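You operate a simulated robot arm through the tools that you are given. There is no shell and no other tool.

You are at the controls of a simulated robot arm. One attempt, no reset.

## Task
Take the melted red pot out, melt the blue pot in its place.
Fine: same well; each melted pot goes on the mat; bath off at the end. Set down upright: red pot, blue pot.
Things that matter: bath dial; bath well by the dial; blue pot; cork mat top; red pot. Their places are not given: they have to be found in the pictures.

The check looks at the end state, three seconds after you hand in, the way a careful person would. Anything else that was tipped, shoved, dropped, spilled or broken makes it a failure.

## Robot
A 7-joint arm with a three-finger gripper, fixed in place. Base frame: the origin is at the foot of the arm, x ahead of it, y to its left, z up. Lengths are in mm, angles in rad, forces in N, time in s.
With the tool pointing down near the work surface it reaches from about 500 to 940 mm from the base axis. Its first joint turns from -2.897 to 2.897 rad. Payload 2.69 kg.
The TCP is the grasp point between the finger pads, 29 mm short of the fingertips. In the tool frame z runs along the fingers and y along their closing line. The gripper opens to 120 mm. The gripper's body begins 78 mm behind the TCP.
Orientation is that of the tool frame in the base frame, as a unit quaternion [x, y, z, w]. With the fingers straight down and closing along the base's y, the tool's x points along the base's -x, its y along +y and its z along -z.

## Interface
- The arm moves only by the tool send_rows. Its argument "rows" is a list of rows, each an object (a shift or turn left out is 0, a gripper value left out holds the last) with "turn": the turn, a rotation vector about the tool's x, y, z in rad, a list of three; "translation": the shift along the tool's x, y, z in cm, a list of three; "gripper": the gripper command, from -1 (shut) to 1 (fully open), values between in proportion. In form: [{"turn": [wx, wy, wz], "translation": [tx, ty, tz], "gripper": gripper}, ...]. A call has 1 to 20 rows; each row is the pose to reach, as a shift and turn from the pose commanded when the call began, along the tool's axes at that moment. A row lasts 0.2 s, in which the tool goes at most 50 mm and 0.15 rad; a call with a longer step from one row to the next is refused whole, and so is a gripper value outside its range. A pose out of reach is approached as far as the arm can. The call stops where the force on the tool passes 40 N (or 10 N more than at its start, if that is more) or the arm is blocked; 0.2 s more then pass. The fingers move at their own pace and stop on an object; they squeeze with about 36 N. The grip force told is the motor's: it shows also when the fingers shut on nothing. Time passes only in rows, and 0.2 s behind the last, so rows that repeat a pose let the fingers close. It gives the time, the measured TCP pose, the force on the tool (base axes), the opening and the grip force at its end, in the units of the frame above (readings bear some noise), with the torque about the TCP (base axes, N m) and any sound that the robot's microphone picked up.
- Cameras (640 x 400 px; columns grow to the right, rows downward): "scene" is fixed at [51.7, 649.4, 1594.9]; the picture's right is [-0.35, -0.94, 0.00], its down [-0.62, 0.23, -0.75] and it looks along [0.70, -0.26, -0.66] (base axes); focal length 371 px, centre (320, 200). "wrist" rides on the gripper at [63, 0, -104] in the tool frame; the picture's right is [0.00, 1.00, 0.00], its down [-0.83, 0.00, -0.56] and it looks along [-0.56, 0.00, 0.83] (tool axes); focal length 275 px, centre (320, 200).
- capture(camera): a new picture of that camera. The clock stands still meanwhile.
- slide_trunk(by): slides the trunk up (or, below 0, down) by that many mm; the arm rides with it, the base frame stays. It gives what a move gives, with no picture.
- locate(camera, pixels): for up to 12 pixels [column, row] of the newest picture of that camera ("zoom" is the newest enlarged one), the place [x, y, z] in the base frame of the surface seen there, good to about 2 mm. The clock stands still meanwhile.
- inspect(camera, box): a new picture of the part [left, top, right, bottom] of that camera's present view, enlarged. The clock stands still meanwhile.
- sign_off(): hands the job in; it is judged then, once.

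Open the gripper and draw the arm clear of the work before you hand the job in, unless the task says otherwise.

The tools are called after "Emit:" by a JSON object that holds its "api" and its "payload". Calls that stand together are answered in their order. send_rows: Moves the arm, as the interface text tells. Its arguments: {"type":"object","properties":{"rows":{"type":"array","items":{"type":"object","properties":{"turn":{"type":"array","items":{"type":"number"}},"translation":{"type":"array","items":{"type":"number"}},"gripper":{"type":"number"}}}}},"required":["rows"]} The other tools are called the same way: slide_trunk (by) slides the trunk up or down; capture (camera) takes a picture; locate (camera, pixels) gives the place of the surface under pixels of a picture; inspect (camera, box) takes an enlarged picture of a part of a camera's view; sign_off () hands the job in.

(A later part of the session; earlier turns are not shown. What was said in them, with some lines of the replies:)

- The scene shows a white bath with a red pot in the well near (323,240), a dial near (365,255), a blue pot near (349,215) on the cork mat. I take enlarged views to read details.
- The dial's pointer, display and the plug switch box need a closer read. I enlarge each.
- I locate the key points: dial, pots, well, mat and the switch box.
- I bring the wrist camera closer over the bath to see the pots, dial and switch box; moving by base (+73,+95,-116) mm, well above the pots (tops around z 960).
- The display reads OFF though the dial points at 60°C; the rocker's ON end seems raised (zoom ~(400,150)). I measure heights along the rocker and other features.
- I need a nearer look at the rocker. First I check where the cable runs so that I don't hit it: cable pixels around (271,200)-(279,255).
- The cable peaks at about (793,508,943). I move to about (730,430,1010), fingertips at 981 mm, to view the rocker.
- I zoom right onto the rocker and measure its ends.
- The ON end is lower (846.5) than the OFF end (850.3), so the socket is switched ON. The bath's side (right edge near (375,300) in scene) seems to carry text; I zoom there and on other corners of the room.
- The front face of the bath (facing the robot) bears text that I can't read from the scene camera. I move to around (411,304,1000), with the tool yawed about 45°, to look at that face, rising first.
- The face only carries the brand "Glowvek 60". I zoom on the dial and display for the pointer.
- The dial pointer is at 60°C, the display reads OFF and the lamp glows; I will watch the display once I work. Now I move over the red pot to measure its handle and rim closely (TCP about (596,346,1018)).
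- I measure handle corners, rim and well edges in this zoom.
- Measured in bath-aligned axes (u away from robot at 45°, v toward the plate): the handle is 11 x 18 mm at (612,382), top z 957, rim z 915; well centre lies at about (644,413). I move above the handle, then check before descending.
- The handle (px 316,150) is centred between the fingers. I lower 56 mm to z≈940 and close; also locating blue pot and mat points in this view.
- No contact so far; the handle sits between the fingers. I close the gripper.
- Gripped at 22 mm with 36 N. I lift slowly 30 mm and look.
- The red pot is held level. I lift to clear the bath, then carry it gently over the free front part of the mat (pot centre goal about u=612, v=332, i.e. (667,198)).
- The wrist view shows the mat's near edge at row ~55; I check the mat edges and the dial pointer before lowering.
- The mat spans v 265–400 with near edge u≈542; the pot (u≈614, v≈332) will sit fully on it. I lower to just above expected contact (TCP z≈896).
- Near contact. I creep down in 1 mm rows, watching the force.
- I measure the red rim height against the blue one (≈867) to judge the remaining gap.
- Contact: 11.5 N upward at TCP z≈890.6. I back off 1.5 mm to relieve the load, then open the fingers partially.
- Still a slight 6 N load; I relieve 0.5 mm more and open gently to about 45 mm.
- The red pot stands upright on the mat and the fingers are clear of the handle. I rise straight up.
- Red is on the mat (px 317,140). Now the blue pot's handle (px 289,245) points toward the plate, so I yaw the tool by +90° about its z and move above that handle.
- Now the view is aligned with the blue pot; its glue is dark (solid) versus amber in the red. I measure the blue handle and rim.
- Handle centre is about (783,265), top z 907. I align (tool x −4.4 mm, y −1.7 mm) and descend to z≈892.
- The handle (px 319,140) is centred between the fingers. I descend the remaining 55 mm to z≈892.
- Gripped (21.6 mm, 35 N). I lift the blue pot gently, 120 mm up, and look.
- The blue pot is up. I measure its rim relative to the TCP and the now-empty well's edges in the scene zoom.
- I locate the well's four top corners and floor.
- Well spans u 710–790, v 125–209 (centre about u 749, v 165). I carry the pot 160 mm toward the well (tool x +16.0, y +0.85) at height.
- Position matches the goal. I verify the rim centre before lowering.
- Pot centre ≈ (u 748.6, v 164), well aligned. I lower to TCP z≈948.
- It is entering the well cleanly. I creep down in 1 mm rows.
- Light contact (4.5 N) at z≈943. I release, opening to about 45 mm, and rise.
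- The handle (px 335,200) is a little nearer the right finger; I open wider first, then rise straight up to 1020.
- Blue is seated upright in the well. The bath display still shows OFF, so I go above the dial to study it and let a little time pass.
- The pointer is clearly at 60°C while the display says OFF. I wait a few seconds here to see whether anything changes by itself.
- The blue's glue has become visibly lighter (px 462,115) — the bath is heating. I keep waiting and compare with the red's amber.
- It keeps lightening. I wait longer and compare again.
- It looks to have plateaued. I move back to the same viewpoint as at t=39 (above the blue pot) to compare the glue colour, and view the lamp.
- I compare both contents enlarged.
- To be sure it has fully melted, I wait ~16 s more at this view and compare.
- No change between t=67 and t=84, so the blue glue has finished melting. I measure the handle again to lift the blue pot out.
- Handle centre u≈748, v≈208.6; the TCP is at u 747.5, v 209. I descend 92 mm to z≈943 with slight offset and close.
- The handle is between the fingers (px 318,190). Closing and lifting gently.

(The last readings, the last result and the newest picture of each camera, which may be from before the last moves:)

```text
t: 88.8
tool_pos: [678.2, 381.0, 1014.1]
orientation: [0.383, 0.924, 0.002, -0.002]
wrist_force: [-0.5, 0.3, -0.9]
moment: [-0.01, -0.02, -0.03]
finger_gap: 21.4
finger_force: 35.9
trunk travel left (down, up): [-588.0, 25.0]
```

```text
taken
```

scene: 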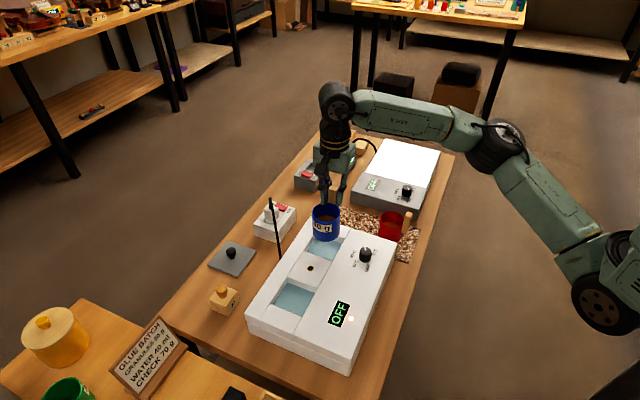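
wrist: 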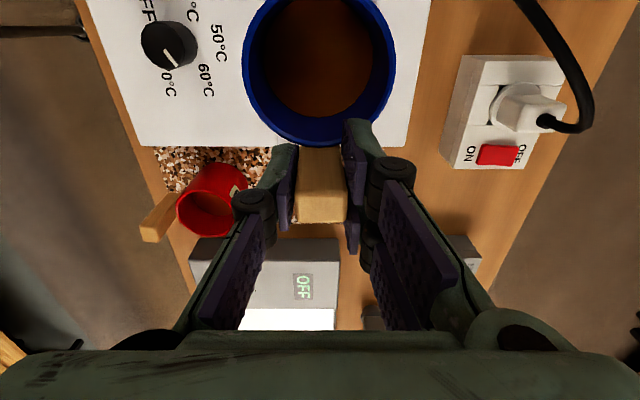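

Blue is lifted with amber glue inside. I carry it back to the rear of the mat (tool x −16.3 cm, y −0.5 cm).

Emit:
{"api": "send_rows", "payload": {"rows": [{"translation": [-0.6, 0, 0]}, {"translation": [-1.8, -0.1, 0]}, {"translation": [-3.2, -0.1, 0]}, {"translation": [-4.6, -0.2, 0]}, {"translation": [-6.0, -0.2, 0]}, {"translation": [-7.4, -0.3, 0]}, {"translation": [-8.8, -0.3, 0]}, {"translation": [-10.2, -0.4, 0]}, {"translation": [-11.6, -0.4, 0]}, {"translation": [-13.0, -0.5, 0]}, {"translation": [-14.4, -0.5, 0]}, {"translation": [-15.6, -0.5, 0]}, {"translation": [-16.3, -0.5, 0]}, {"translation": [-16.3, -0.5, 0]}]}}

Emit:
{"api": "send_rows", "payload": {"rows": [{"translation": [0, 0, 1.0]}, {"translation": [0, 0, 2.5]}, {"translation": [0, 0, 4.5]}, {"translation": [0, 0, 6.5]}, {"translation": [0, 0, 8.5]}, {"translation": [0, 0, 10.0]}, {"translation": [0, 0, 11.0]}, {"translation": [0, 0, 11.6]}, {"translation": [0, 0, 11.6]}]}}

Emit:
{"api": "capture", "payload": {"camera": "wrist"}}

Emit:
{"api": "inspect", "payload": {"camera": "scene", "box": [310, 160, 440, 280]}}

```text
t: 91.8
tool_pos: [788.8, 260.6, 1012.8]
orientation: [0.383, 0.924, 0.002, -0.003]
wrist_force: [-0.7, -0.5, -1.6]
moment: [0.01, -0.01, 0.01]
finger_gap: 21.3
finger_force: 35.8
trunk travel left (down, up): [-588.0, 25.0]
```

```text
t: 93.8
tool_pos: [788.7, 261.6, 897.0]
orientation: [0.383, 0.924, 0.002, -0.002]
wrist_force: [0.2, -0.5, 0.1]
moment: [-0.01, -0.02, 0.01]
finger_gap: 21.5
finger_force: 35.5
trunk travel left (down, up): [-588.0, 25.0]
```

```text
taken
```

wrist: 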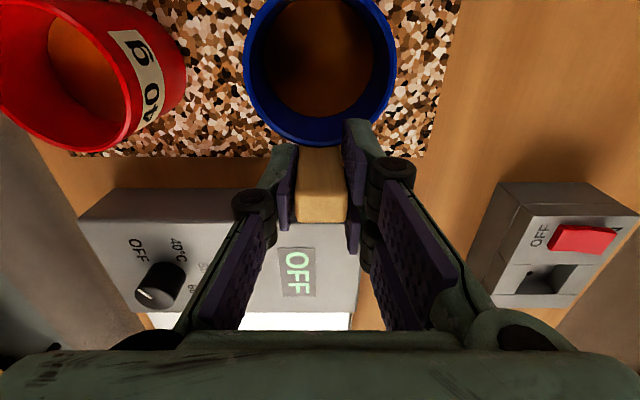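

```text
3.33 times, centred on (375, 220) of scene
```

zoom: 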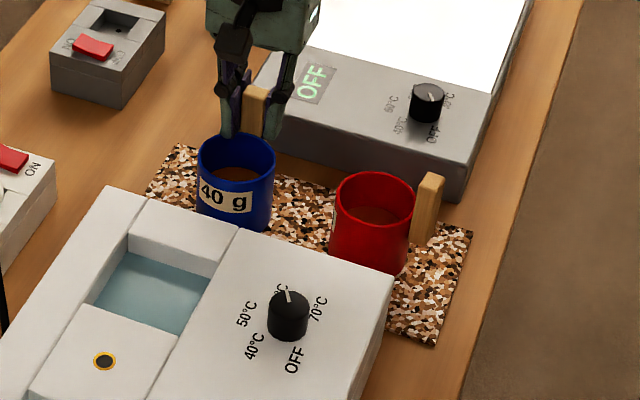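

Blue hangs just above the mat. I creep down in 1 mm rows until light contact.

Emit:
{"api": "send_rows", "payload": {"rows": [{"translation": [0, 0, 0.1]}, {"translation": [0, 0, 0.2]}, {"translation": [0, 0, 0.3]}, {"translation": [0, 0, 0.4]}, {"translation": [0, 0, 0.4]}]}}

```text
t: 95.0
tool_pos: [789.4, 263.2, 893.3]
orientation: [0.383, 0.924, 0.002, -0.003]
wrist_force: [-0.4, -0.8, 0.4]
moment: [0.01, 0.0, -0.04]
finger_gap: 21.5
finger_force: 35.2
trunk travel left (down, up): [-588.0, 25.0]
```

Emit:
{"api": "send_rows", "payload": {"rows": [{"translation": [0, 0, 0.1]}, {"translation": [0, 0, 0.15]}, {"translation": [0, 0, 0.15]}]}}

```text
t: 95.8
tool_pos: [788.3, 262.5, 894.0]
orientation: [0.383, 0.924, 0.003, -0.001]
wrist_force: [0.2, 1.3, 9.5]
moment: [0.45, -0.07, -0.05]
finger_gap: 21.5
finger_force: 36.3
trunk travel left (down, up): [-588.0, 25.0]
```

Contact (9.5 N). I back off about 1 mm, then open in stages and rise.

Emit:
{"api": "send_rows", "payload": {"rows": [{"translation": [0, 0, -0.1]}, {"translation": [0, 0, -0.1]}, {"translation": [0, 0, -0.1], "gripper": -0.5}, {"translation": [0, 0, -0.1], "gripper": -0.4}, {"translation": [0, 0, -0.1], "gripper": -0.2}, {"translation": [0, 0, -0.1], "gripper": 0.0}, {"translation": [0, 0, -0.1], "gripper": 0.0}]}}

Emit:
{"api": "capture", "payload": {"camera": "wrist"}}

Emit:
{"api": "inspect", "payload": {"camera": "scene", "box": [310, 160, 440, 280]}}

```text
t: 97.4
tool_pos: [788.6, 262.6, 891.6]
orientation: [0.383, 0.924, 0.002, -0.002]
wrist_force: [-0.2, 0.0, 0.7]
moment: [0.0, 0.0, 0.02]
finger_gap: 59.8
finger_force: 0.1
trunk travel left (down, up): [-588.0, 25.0]
```

```text
taken
```

wrist: 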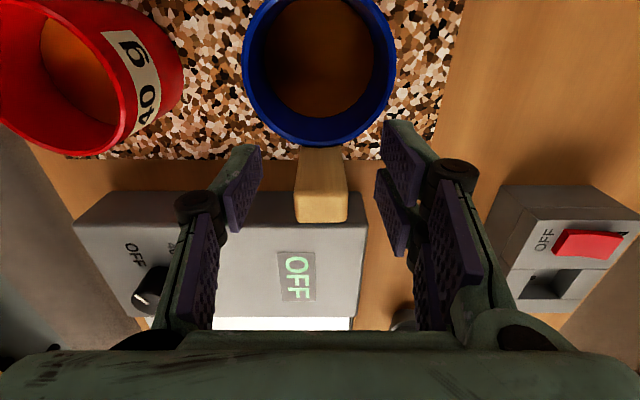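

```text
3.33 times, centred on (375, 220) of scene
```

zoom: 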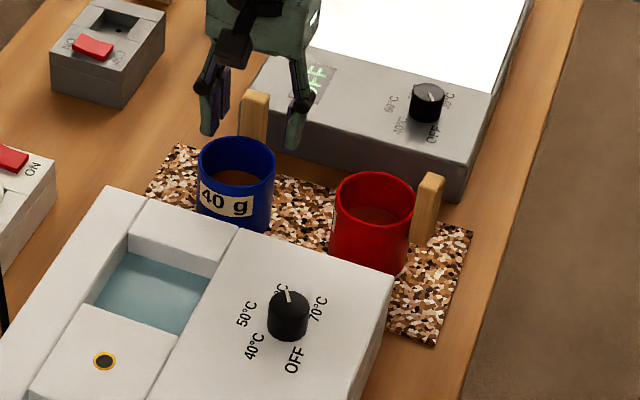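

The blue pot stands upright on the mat. I rise straight up and compare both glues.

Emit:
{"api": "send_rows", "payload": {"rows": [{"translation": [0, 0, -2]}, {"translation": [0, 0, -5]}, {"translation": [0, 0, -9]}, {"translation": [0, 0, -13]}, {"translation": [0, 0, -13]}]}}

Emit:
{"api": "capture", "payload": {"camera": "wrist"}}

Emit:
{"api": "inspect", "payload": {"camera": "wrist", "box": [100, 0, 380, 130]}}

```text
t: 98.6
tool_pos: [790.0, 261.7, 1022.2]
orientation: [0.383, 0.924, 0.002, -0.002]
wrist_force: [0.3, 0.4, 0.2]
moment: [-0.05, -0.01, 0.0]
finger_gap: 60.0
finger_force: 0.1
trunk travel left (down, up): [-588.0, 25.0]
```

```text
taken
```

wrist: 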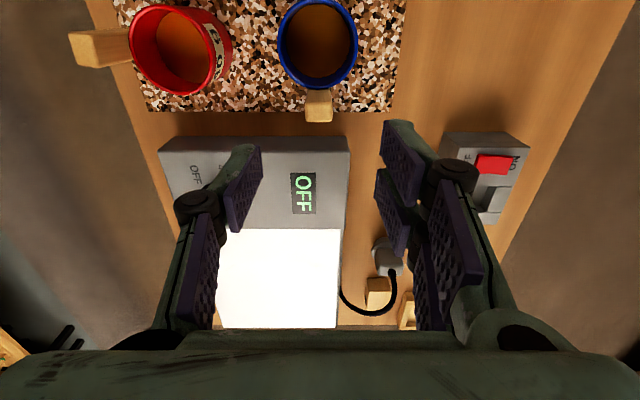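

```text
2.29 times, centred on (240, 65) of wrist
```

zoom: 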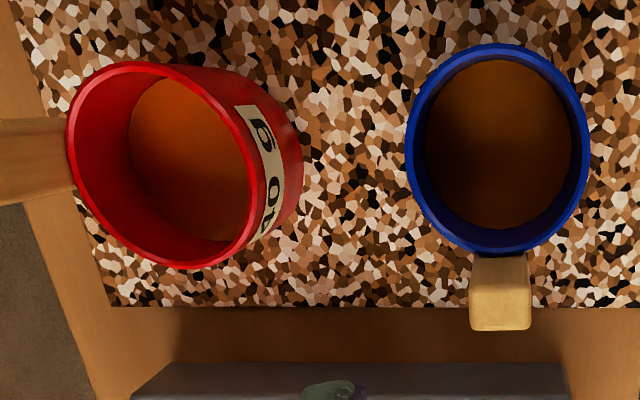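

Both pots show matching amber glue. Now the dial: I move above it (u≈638, v≈164).

Emit:
{"api": "send_rows", "payload": {"rows": [{"translation": [3.5, -1.8, 0]}, {"translation": [7.0, -3.6, 0]}, {"translation": [10.5, -5.3, 0]}, {"translation": [14, -7.0, 0]}, {"translation": [17.5, -8.8, 0]}, {"translation": [21.0, -10.6, 0]}, {"translation": [21.0, -10.6, 3.2]}, {"translation": [21.0, -10.6, 3.2]}]}}

Emit:
{"api": "capture", "payload": {"camera": "wrist"}}

Emit:
{"api": "inspect", "payload": {"camera": "wrist", "box": [260, 60, 380, 180]}}

```text
t: 100.4
tool_pos: [565.5, 335.0, 992.9]
orientation: [0.383, 0.924, 0.002, -0.001]
wrist_force: [-0.2, -0.3, -0.8]
moment: [0.0, -0.01, 0.0]
finger_gap: 60.0
finger_force: 0.0
trunk travel left (down, up): [-588.0, 25.0]
```

```text
taken
```

wrist: 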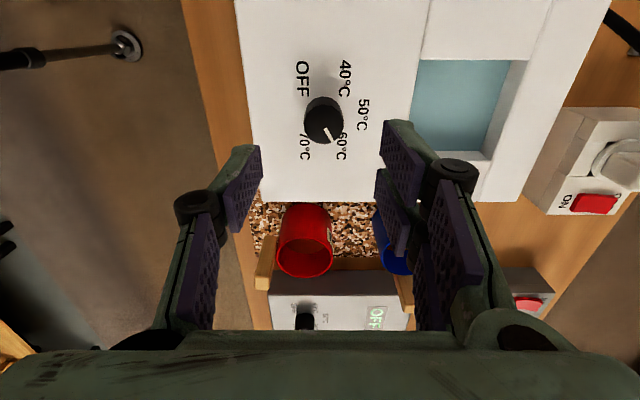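

```text
3.33 times, centred on (320, 120) of wrist
```

zoom: 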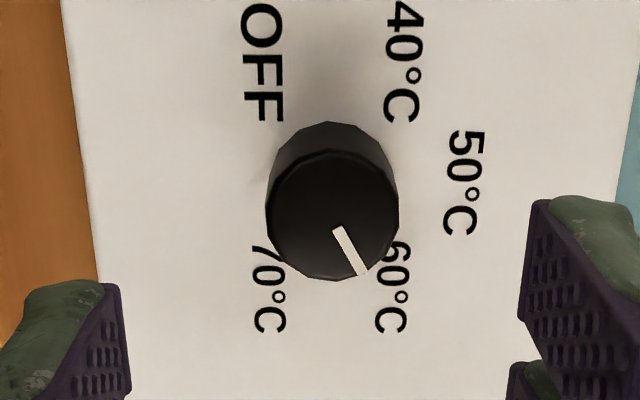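

Emit:
{"api": "locate", "payload": {"camera": "zoom", "pixels": [[270, 210], [395, 210], [332, 155], [332, 277], [334, 228], [364, 272], [290, 175], [375, 175], [290, 255], [333, 215]]}}

```text
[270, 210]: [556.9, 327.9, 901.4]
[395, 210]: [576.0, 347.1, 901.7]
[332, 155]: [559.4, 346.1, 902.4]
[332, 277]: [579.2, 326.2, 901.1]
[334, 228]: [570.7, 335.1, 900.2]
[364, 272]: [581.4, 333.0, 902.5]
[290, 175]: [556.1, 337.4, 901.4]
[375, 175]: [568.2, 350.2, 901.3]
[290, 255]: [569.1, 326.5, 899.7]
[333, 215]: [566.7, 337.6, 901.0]
```

Knob centre is (u 639.5, v 164.5), diameter 28, top z 902. I align and descend so the fingertips reach z≈882, just over the bath top.

Emit:
{"api": "send_rows", "payload": {"rows": [{"translation": [-0.15, 0.27, 2.5]}, {"translation": [-0.15, 0.27, 5.0]}, {"translation": [-0.15, 0.27, 7.0]}, {"translation": [-0.15, 0.27, 8.1]}, {"translation": [-0.15, 0.27, 8.1]}]}}

Emit:
{"api": "capture", "payload": {"camera": "wrist"}}

```text
t: 101.6
tool_pos: [567.5, 337.2, 909.2]
orientation: [0.384, 0.923, 0.002, -0.002]
wrist_force: [-0.2, 0.6, -0.2]
moment: [0.0, -0.03, -0.02]
finger_gap: 60.1
finger_force: 0.0
trunk travel left (down, up): [-588.0, 25.0]
```

```text
taken
```

wrist: 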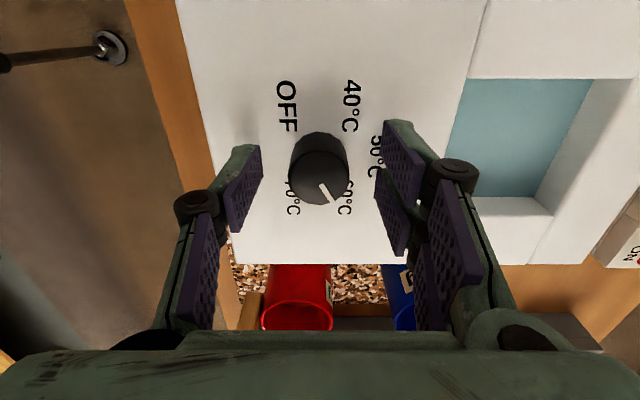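

The knob (px 319,170) is centred between the fingers. I close on it.

Emit:
{"api": "send_rows", "payload": {"rows": [{"gripper": -1}, {"gripper": -1}, {"gripper": -1}, {"gripper": -1}, {"gripper": -1}]}}

```text
t: 102.8
tool_pos: [568.0, 337.0, 909.7]
orientation: [0.383, 0.924, 0.001, -0.002]
wrist_force: [-8.1, -8.1, -3.5]
moment: [-0.35, 0.15, -0.01]
finger_gap: 28.6
finger_force: 45.3
trunk travel left (down, up): [-588.0, 25.0]
```

Held at 28.6 mm with an 11 N side load, so I shift 1 mm toward −u and turn the knob counter-clockwise (seen from above) by 90°.

Emit:
{"api": "send_rows", "payload": {"rows": [{"translation": [0, -0.1, 0], "turn": [0, 0, 0]}, {"translation": [0, -0.1, 0], "turn": [0, 0, -0.1]}, {"translation": [0, -0.1, 0], "turn": [0, 0, -0.23]}, {"translation": [0, -0.1, 0], "turn": [0, 0, -0.36]}, {"translation": [0, -0.1, 0], "turn": [0, 0, -0.49]}, {"translation": [0, -0.1, 0], "turn": [0, 0, -0.62]}, {"translation": [0, -0.1, 0], "turn": [0, 0, -0.75]}, {"translation": [0, -0.1, 0], "turn": [0, 0, -0.88]}, {"translation": [0, -0.1, 0], "turn": [0, 0, -1.01]}, {"translation": [0, -0.1, 0], "turn": [0, 0, -1.14]}, {"translation": [0, -0.1, 0], "turn": [0, 0, -1.27]}, {"translation": [0, -0.1, 0], "turn": [0, 0, -1.4]}, {"translation": [0, -0.1, 0], "turn": [0, 0, -1.53]}, {"translation": [0, -0.1, 0], "turn": [0, 0, -1.571]}, {"translation": [0, -0.1, 0], "turn": [0, 0, -1.571]}]}}

Emit:
{"api": "capture", "payload": {"camera": "wrist"}}

Emit:
{"api": "inspect", "payload": {"camera": "scene", "box": [310, 200, 430, 340]}}

```text
t: 106.0
tool_pos: [570.6, 334.3, 909.6]
orientation: [-0.382, 0.924, 0.001, 0.0]
wrist_force: [2.3, -24.3, -15.3]
moment: [-0.58, 0.06, -0.03]
finger_gap: 28.7
finger_force: 44.9
trunk travel left (down, up): [-588.0, 25.0]
```

```text
taken
```

wrist: 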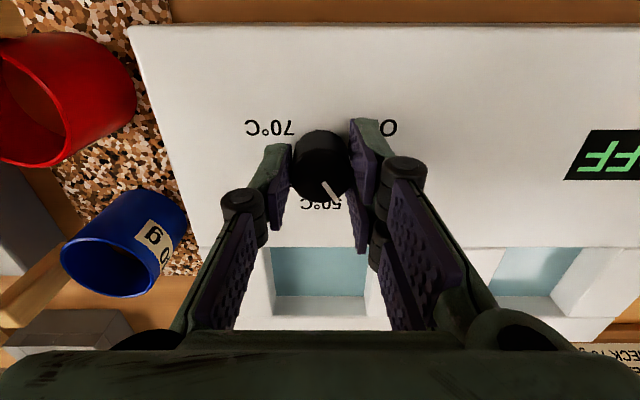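

```text
2.86 times, centred on (370, 270) of scene
```

zoom: 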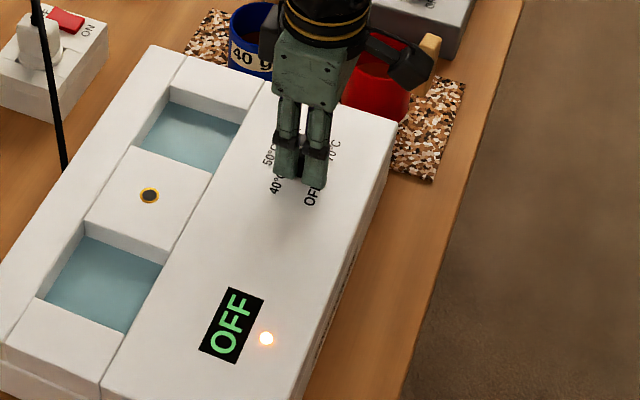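

The knob followed by 90° (pointer now toward 40°C side). A 24 N side load built up, so I release, rise, and rotate back for a second grip.

Emit:
{"api": "send_rows", "payload": {"rows": [{"gripper": -0.3}, {"gripper": 0.0}, {"gripper": 0.0}, {"gripper": 0.0}, {"translation": [0, 0, -2.0]}, {"translation": [0, 0, -5.0]}, {"translation": [0, 0, -7.0]}, {"translation": [0, 0, -7.0]}]}}

Emit:
{"api": "capture", "payload": {"camera": "wrist"}}

Emit:
{"api": "inspect", "payload": {"camera": "wrist", "box": [260, 60, 380, 180]}}

Emit:
{"api": "locate", "payload": {"camera": "zoom", "pixels": [[270, 210], [395, 210], [332, 155], [332, 277]]}}

```text
t: 107.8
tool_pos: [567.6, 335.9, 980.4]
orientation: [-0.381, 0.925, 0.003, 0.0]
wrist_force: [0.2, 1.1, -0.2]
moment: [0.05, 0.0, 0.02]
finger_gap: 59.9
finger_force: 0.2
trunk travel left (down, up): [-588.0, 25.0]
```

```text
taken
```

wrist: 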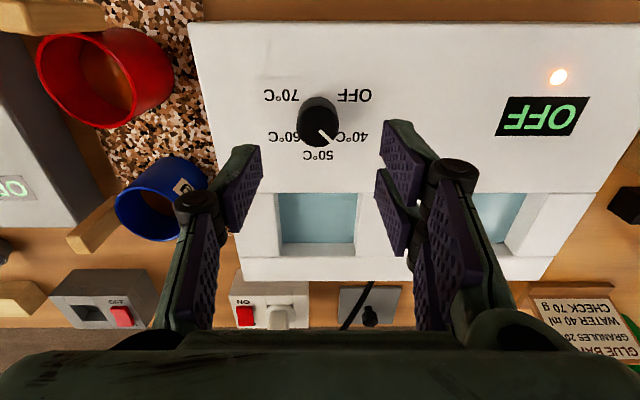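

```text
3.33 times, centred on (320, 120) of wrist
```

zoom: 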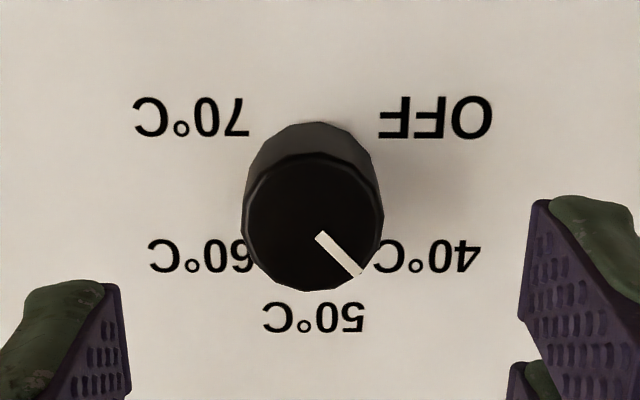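

```text
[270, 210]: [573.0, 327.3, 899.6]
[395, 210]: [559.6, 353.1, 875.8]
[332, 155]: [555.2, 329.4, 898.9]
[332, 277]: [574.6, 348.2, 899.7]
```

The pointer now sits between 50 and 40°C, moving the right way; about 80–90° remain. I rotate back +90° while high, then descend for the second grip.

Emit:
{"api": "send_rows", "payload": {"rows": [{"turn": [0, 0, 0.13]}, {"turn": [0, 0, 0.26]}, {"turn": [0, 0, 0.39]}, {"turn": [0, 0, 0.52]}, {"turn": [0, 0, 0.65]}, {"turn": [0, 0, 0.78]}, {"turn": [0, 0, 0.91]}, {"turn": [0, 0, 1.04]}, {"turn": [0, 0, 1.17]}, {"turn": [0, 0, 1.3]}, {"turn": [0, 0, 1.44]}, {"turn": [0, 0, 1.571]}, {"translation": [0, -0.1, 0], "turn": [0, 0, 1.571]}, {"translation": [0, -0.1, 0], "turn": [0, 0, 1.571]}]}}

Emit:
{"api": "capture", "payload": {"camera": "wrist"}}

```text
t: 110.8
tool_pos: [568.5, 336.9, 978.6]
orientation: [0.384, 0.923, 0.003, -0.002]
wrist_force: [-0.8, -0.9, 0.6]
moment: [0.07, 0.03, 0.01]
finger_gap: 60.4
finger_force: 0.1
trunk travel left (down, up): [-588.0, 25.0]
```

```text
taken
```

wrist: 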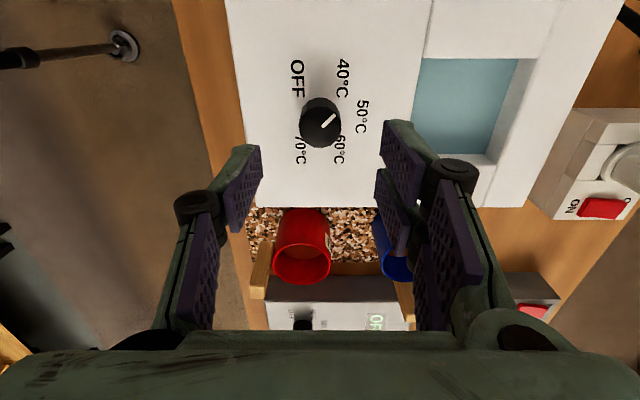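

Now descend to z≈909.5 and close on the knob again, shifted 1.2 mm to −u.

Emit:
{"api": "send_rows", "payload": {"rows": [{"translation": [-0.08, -0.12, 2.5]}, {"translation": [-0.08, -0.12, 5.0]}, {"translation": [-0.08, -0.12, 6.9]}, {"translation": [-0.08, -0.12, 6.9]}, {"translation": [-0.08, -0.12, 6.9], "gripper": -1}, {"translation": [-0.08, -0.12, 6.9], "gripper": -1}, {"translation": [-0.08, -0.12, 6.9], "gripper": -1}, {"translation": [-0.08, -0.12, 6.9], "gripper": -1}, {"translation": [-0.08, -0.12, 6.9], "gripper": -1}]}}

```text
t: 112.8
tool_pos: [569.2, 335.4, 910.6]
orientation: [0.385, 0.923, 0.003, -0.001]
wrist_force: [14.3, 11.3, 0.0]
moment: [0.49, -0.54, 0.01]
finger_gap: 28.6
finger_force: 45.0
trunk travel left (down, up): [-588.0, 25.0]
```

Side load is now +u 18 N, so I recentre by 1.2 mm and turn another 90° counter-clockwise to OFF.

Emit:
{"api": "send_rows", "payload": {"rows": [{"translation": [0, 0.1, 0]}, {"translation": [0, 0.1, 0], "turn": [0, 0, -0.1]}, {"translation": [0, 0.1, 0], "turn": [0, 0, -0.23]}, {"translation": [0, 0.1, 0], "turn": [0, 0, -0.36]}, {"translation": [0, 0.1, 0], "turn": [0, 0, -0.49]}, {"translation": [0, 0.1, 0], "turn": [0, 0, -0.62]}, {"translation": [0, 0.1, 0], "turn": [0, 0, -0.75]}, {"translation": [0, 0.1, 0], "turn": [0, 0, -0.88]}, {"translation": [0, 0.1, 0], "turn": [0, 0, -1.01]}, {"translation": [0, 0.1, 0], "turn": [0, 0, -1.14]}, {"translation": [0, 0.1, 0], "turn": [0, 0, -1.27]}, {"translation": [0, 0.1, 0], "turn": [0, 0, -1.4]}, {"translation": [0, 0.1, 0], "turn": [0, 0, -1.5]}, {"translation": [0, 0.1, 0], "turn": [0, 0, -1.56]}, {"translation": [0, 0.1, 0], "turn": [0, 0, -1.56]}]}}

Emit:
{"api": "capture", "payload": {"camera": "wrist"}}

Emit:
{"api": "inspect", "payload": {"camera": "scene", "box": [310, 200, 430, 340]}}

```text
t: 116.0
tool_pos: [569.1, 335.2, 910.0]
orientation: [-0.377, 0.926, 0.002, 0.0]
wrist_force: [0.9, 2.0, -7.1]
moment: [0.07, -0.15, -0.44]
finger_gap: 28.6
finger_force: 45.3
trunk travel left (down, up): [-588.0, 25.0]
```

```text
taken
```

wrist: 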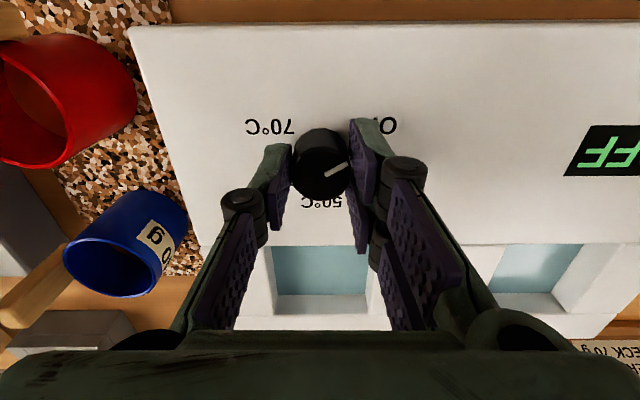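

```text
2.86 times, centred on (370, 270) of scene
```

zoom: 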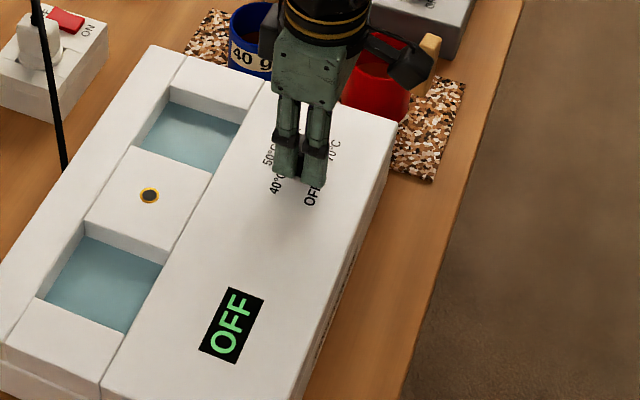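

The lamp has gone out and the pointer points at upper right toward OFF. I release, rise and check.

Emit:
{"api": "send_rows", "payload": {"rows": [{"gripper": -0.3}, {"gripper": 0.0}, {"gripper": 0.0}, {"gripper": 0.0}, {"translation": [0, 0, -2.0]}, {"translation": [0, 0, -5.0]}, {"translation": [0, 0, -9.0]}, {"translation": [0, 0, -9.0]}]}}

Emit:
{"api": "inspect", "payload": {"camera": "wrist", "box": [250, 50, 390, 170]}}

Emit:
{"api": "capture", "payload": {"camera": "scene"}}

```text
t: 117.8
tool_pos: [569.4, 334.4, 1002.7]
orientation: [-0.377, 0.926, 0.002, -0.001]
wrist_force: [-0.2, 0.8, 0.6]
moment: [-0.03, -0.01, 0.0]
finger_gap: 59.9
finger_force: 0.0
trunk travel left (down, up): [-588.0, 25.0]
```

```text
3.33 times, centred on (320, 110) of wrist
```

zoom: 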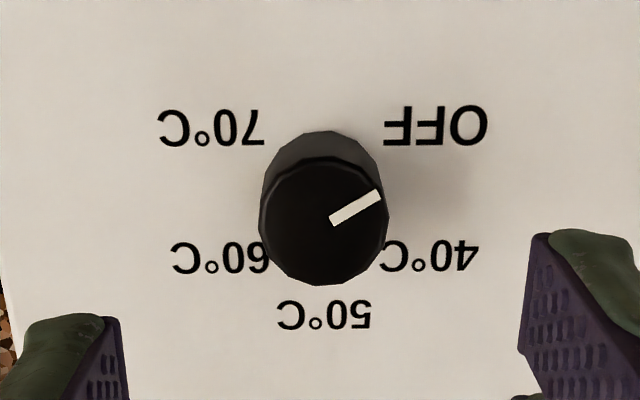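

```text
taken
```

scene: 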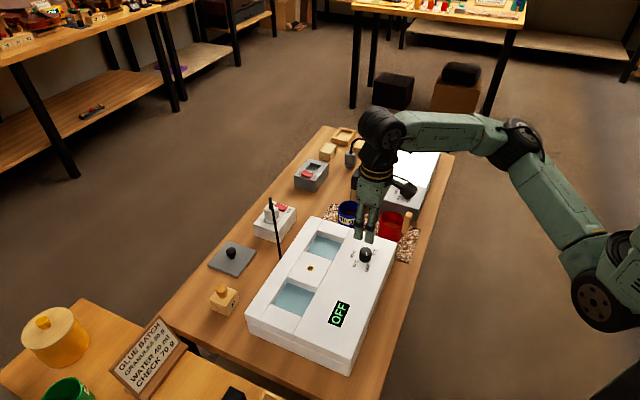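

The pointer aligns with OFF and the lamp is out. I draw the arm up and back, clear of the work, opening the gripper fully.

Emit:
{"api": "send_rows", "payload": {"rows": [{"translation": [0, 0, -4], "gripper": 0.5}, {"translation": [0, 0, -8], "gripper": 1}, {"translation": [2, 0, -12]}, {"translation": [5, 0, -14]}, {"translation": [8, 0, -15]}, {"translation": [8, 0, -15]}]}}

Emit:
{"api": "capture", "payload": {"camera": "scene"}}

Emit:
{"api": "inspect", "payload": {"camera": "scene", "box": [230, 180, 440, 380]}}

Emit:
{"api": "capture", "payload": {"camera": "wrist"}}

```text
t: 119.2
tool_pos: [512.1, 279.6, 1151.3]
orientation: [-0.377, 0.926, 0.002, 0.0]
wrist_force: [0.9, -1.0, -0.3]
moment: [-0.01, 0.07, -0.02]
finger_gap: 120.1
finger_force: 0.1
trunk travel left (down, up): [-588.0, 25.0]
```

```text
taken
```

scene: 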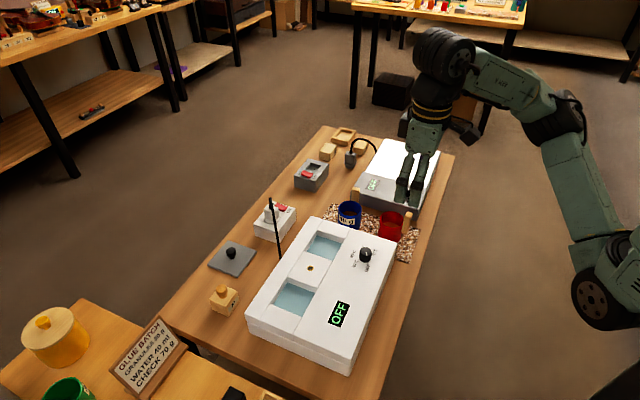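

```text
2.00 times, centred on (335, 280) of scene
```

zoom: 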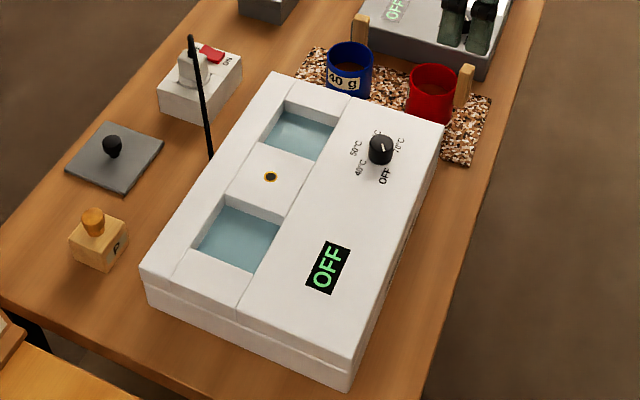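

```text
taken
```

wrist: 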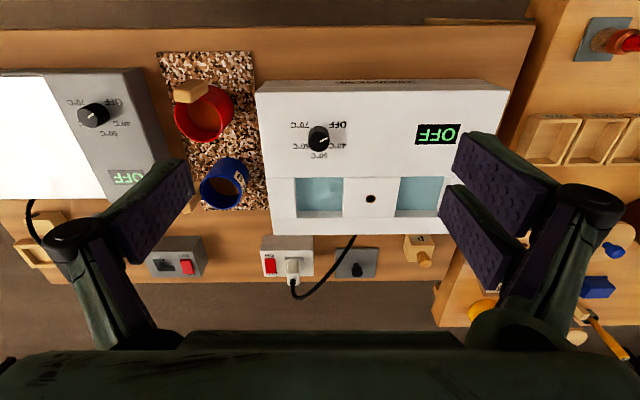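

Both pots stand on the mat and the lamp is dark. One last zoom on the dial before handing in.

Emit:
{"api": "inspect", "payload": {"camera": "wrist", "box": [280, 110, 360, 165]}}

Emit:
{"api": "inspect", "payload": {"camera": "wrist", "box": [150, 40, 270, 220]}}

```text
7.27 times, centred on (320, 138) of wrist
```

zoom: 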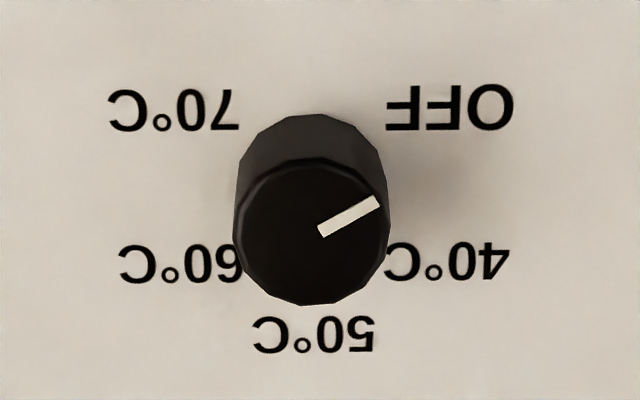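

```text
2.22 times, centred on (210, 130) of wrist
```

zoom: 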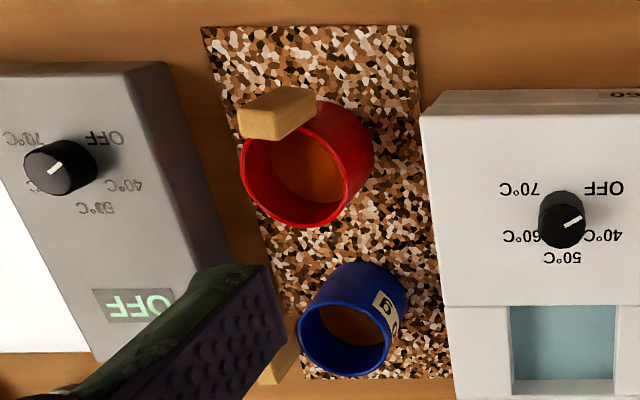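

The dial is at OFF, the lamp is out, and both melted pots stand upright on the mat with the arm drawn clear. I hand the job in.

Emit:
{"api": "sign_off", "payload": {}}

```text
The job is handed in.
```

The job is handed in, and I haven't seen the check's result. Both pots are upright on the cork mat, and the bath dial is at OFF.

- **Red pot:** I lifted it out of the well by the dial and set it on the front part of the mat. Its glue was already amber and melted.
- **Blue pot:** It went into the same well with the dial at 60 °C for about 50 seconds. Its glue turned from dark to amber, stopped changing, and matched the red pot's. I then set it back on the rear of the mat.
- **Bath:** The display read OFF the whole time, even while the bath was heating, so I didn't rely on it. After I turned the dial to OFF, the pointer lined up with the OFF mark and the orange lamp went out. I left the wall socket switch as it was, at ON.

The gripper is open and the arm is clear of the work. The last pictures showed nothing else moved or tipped.
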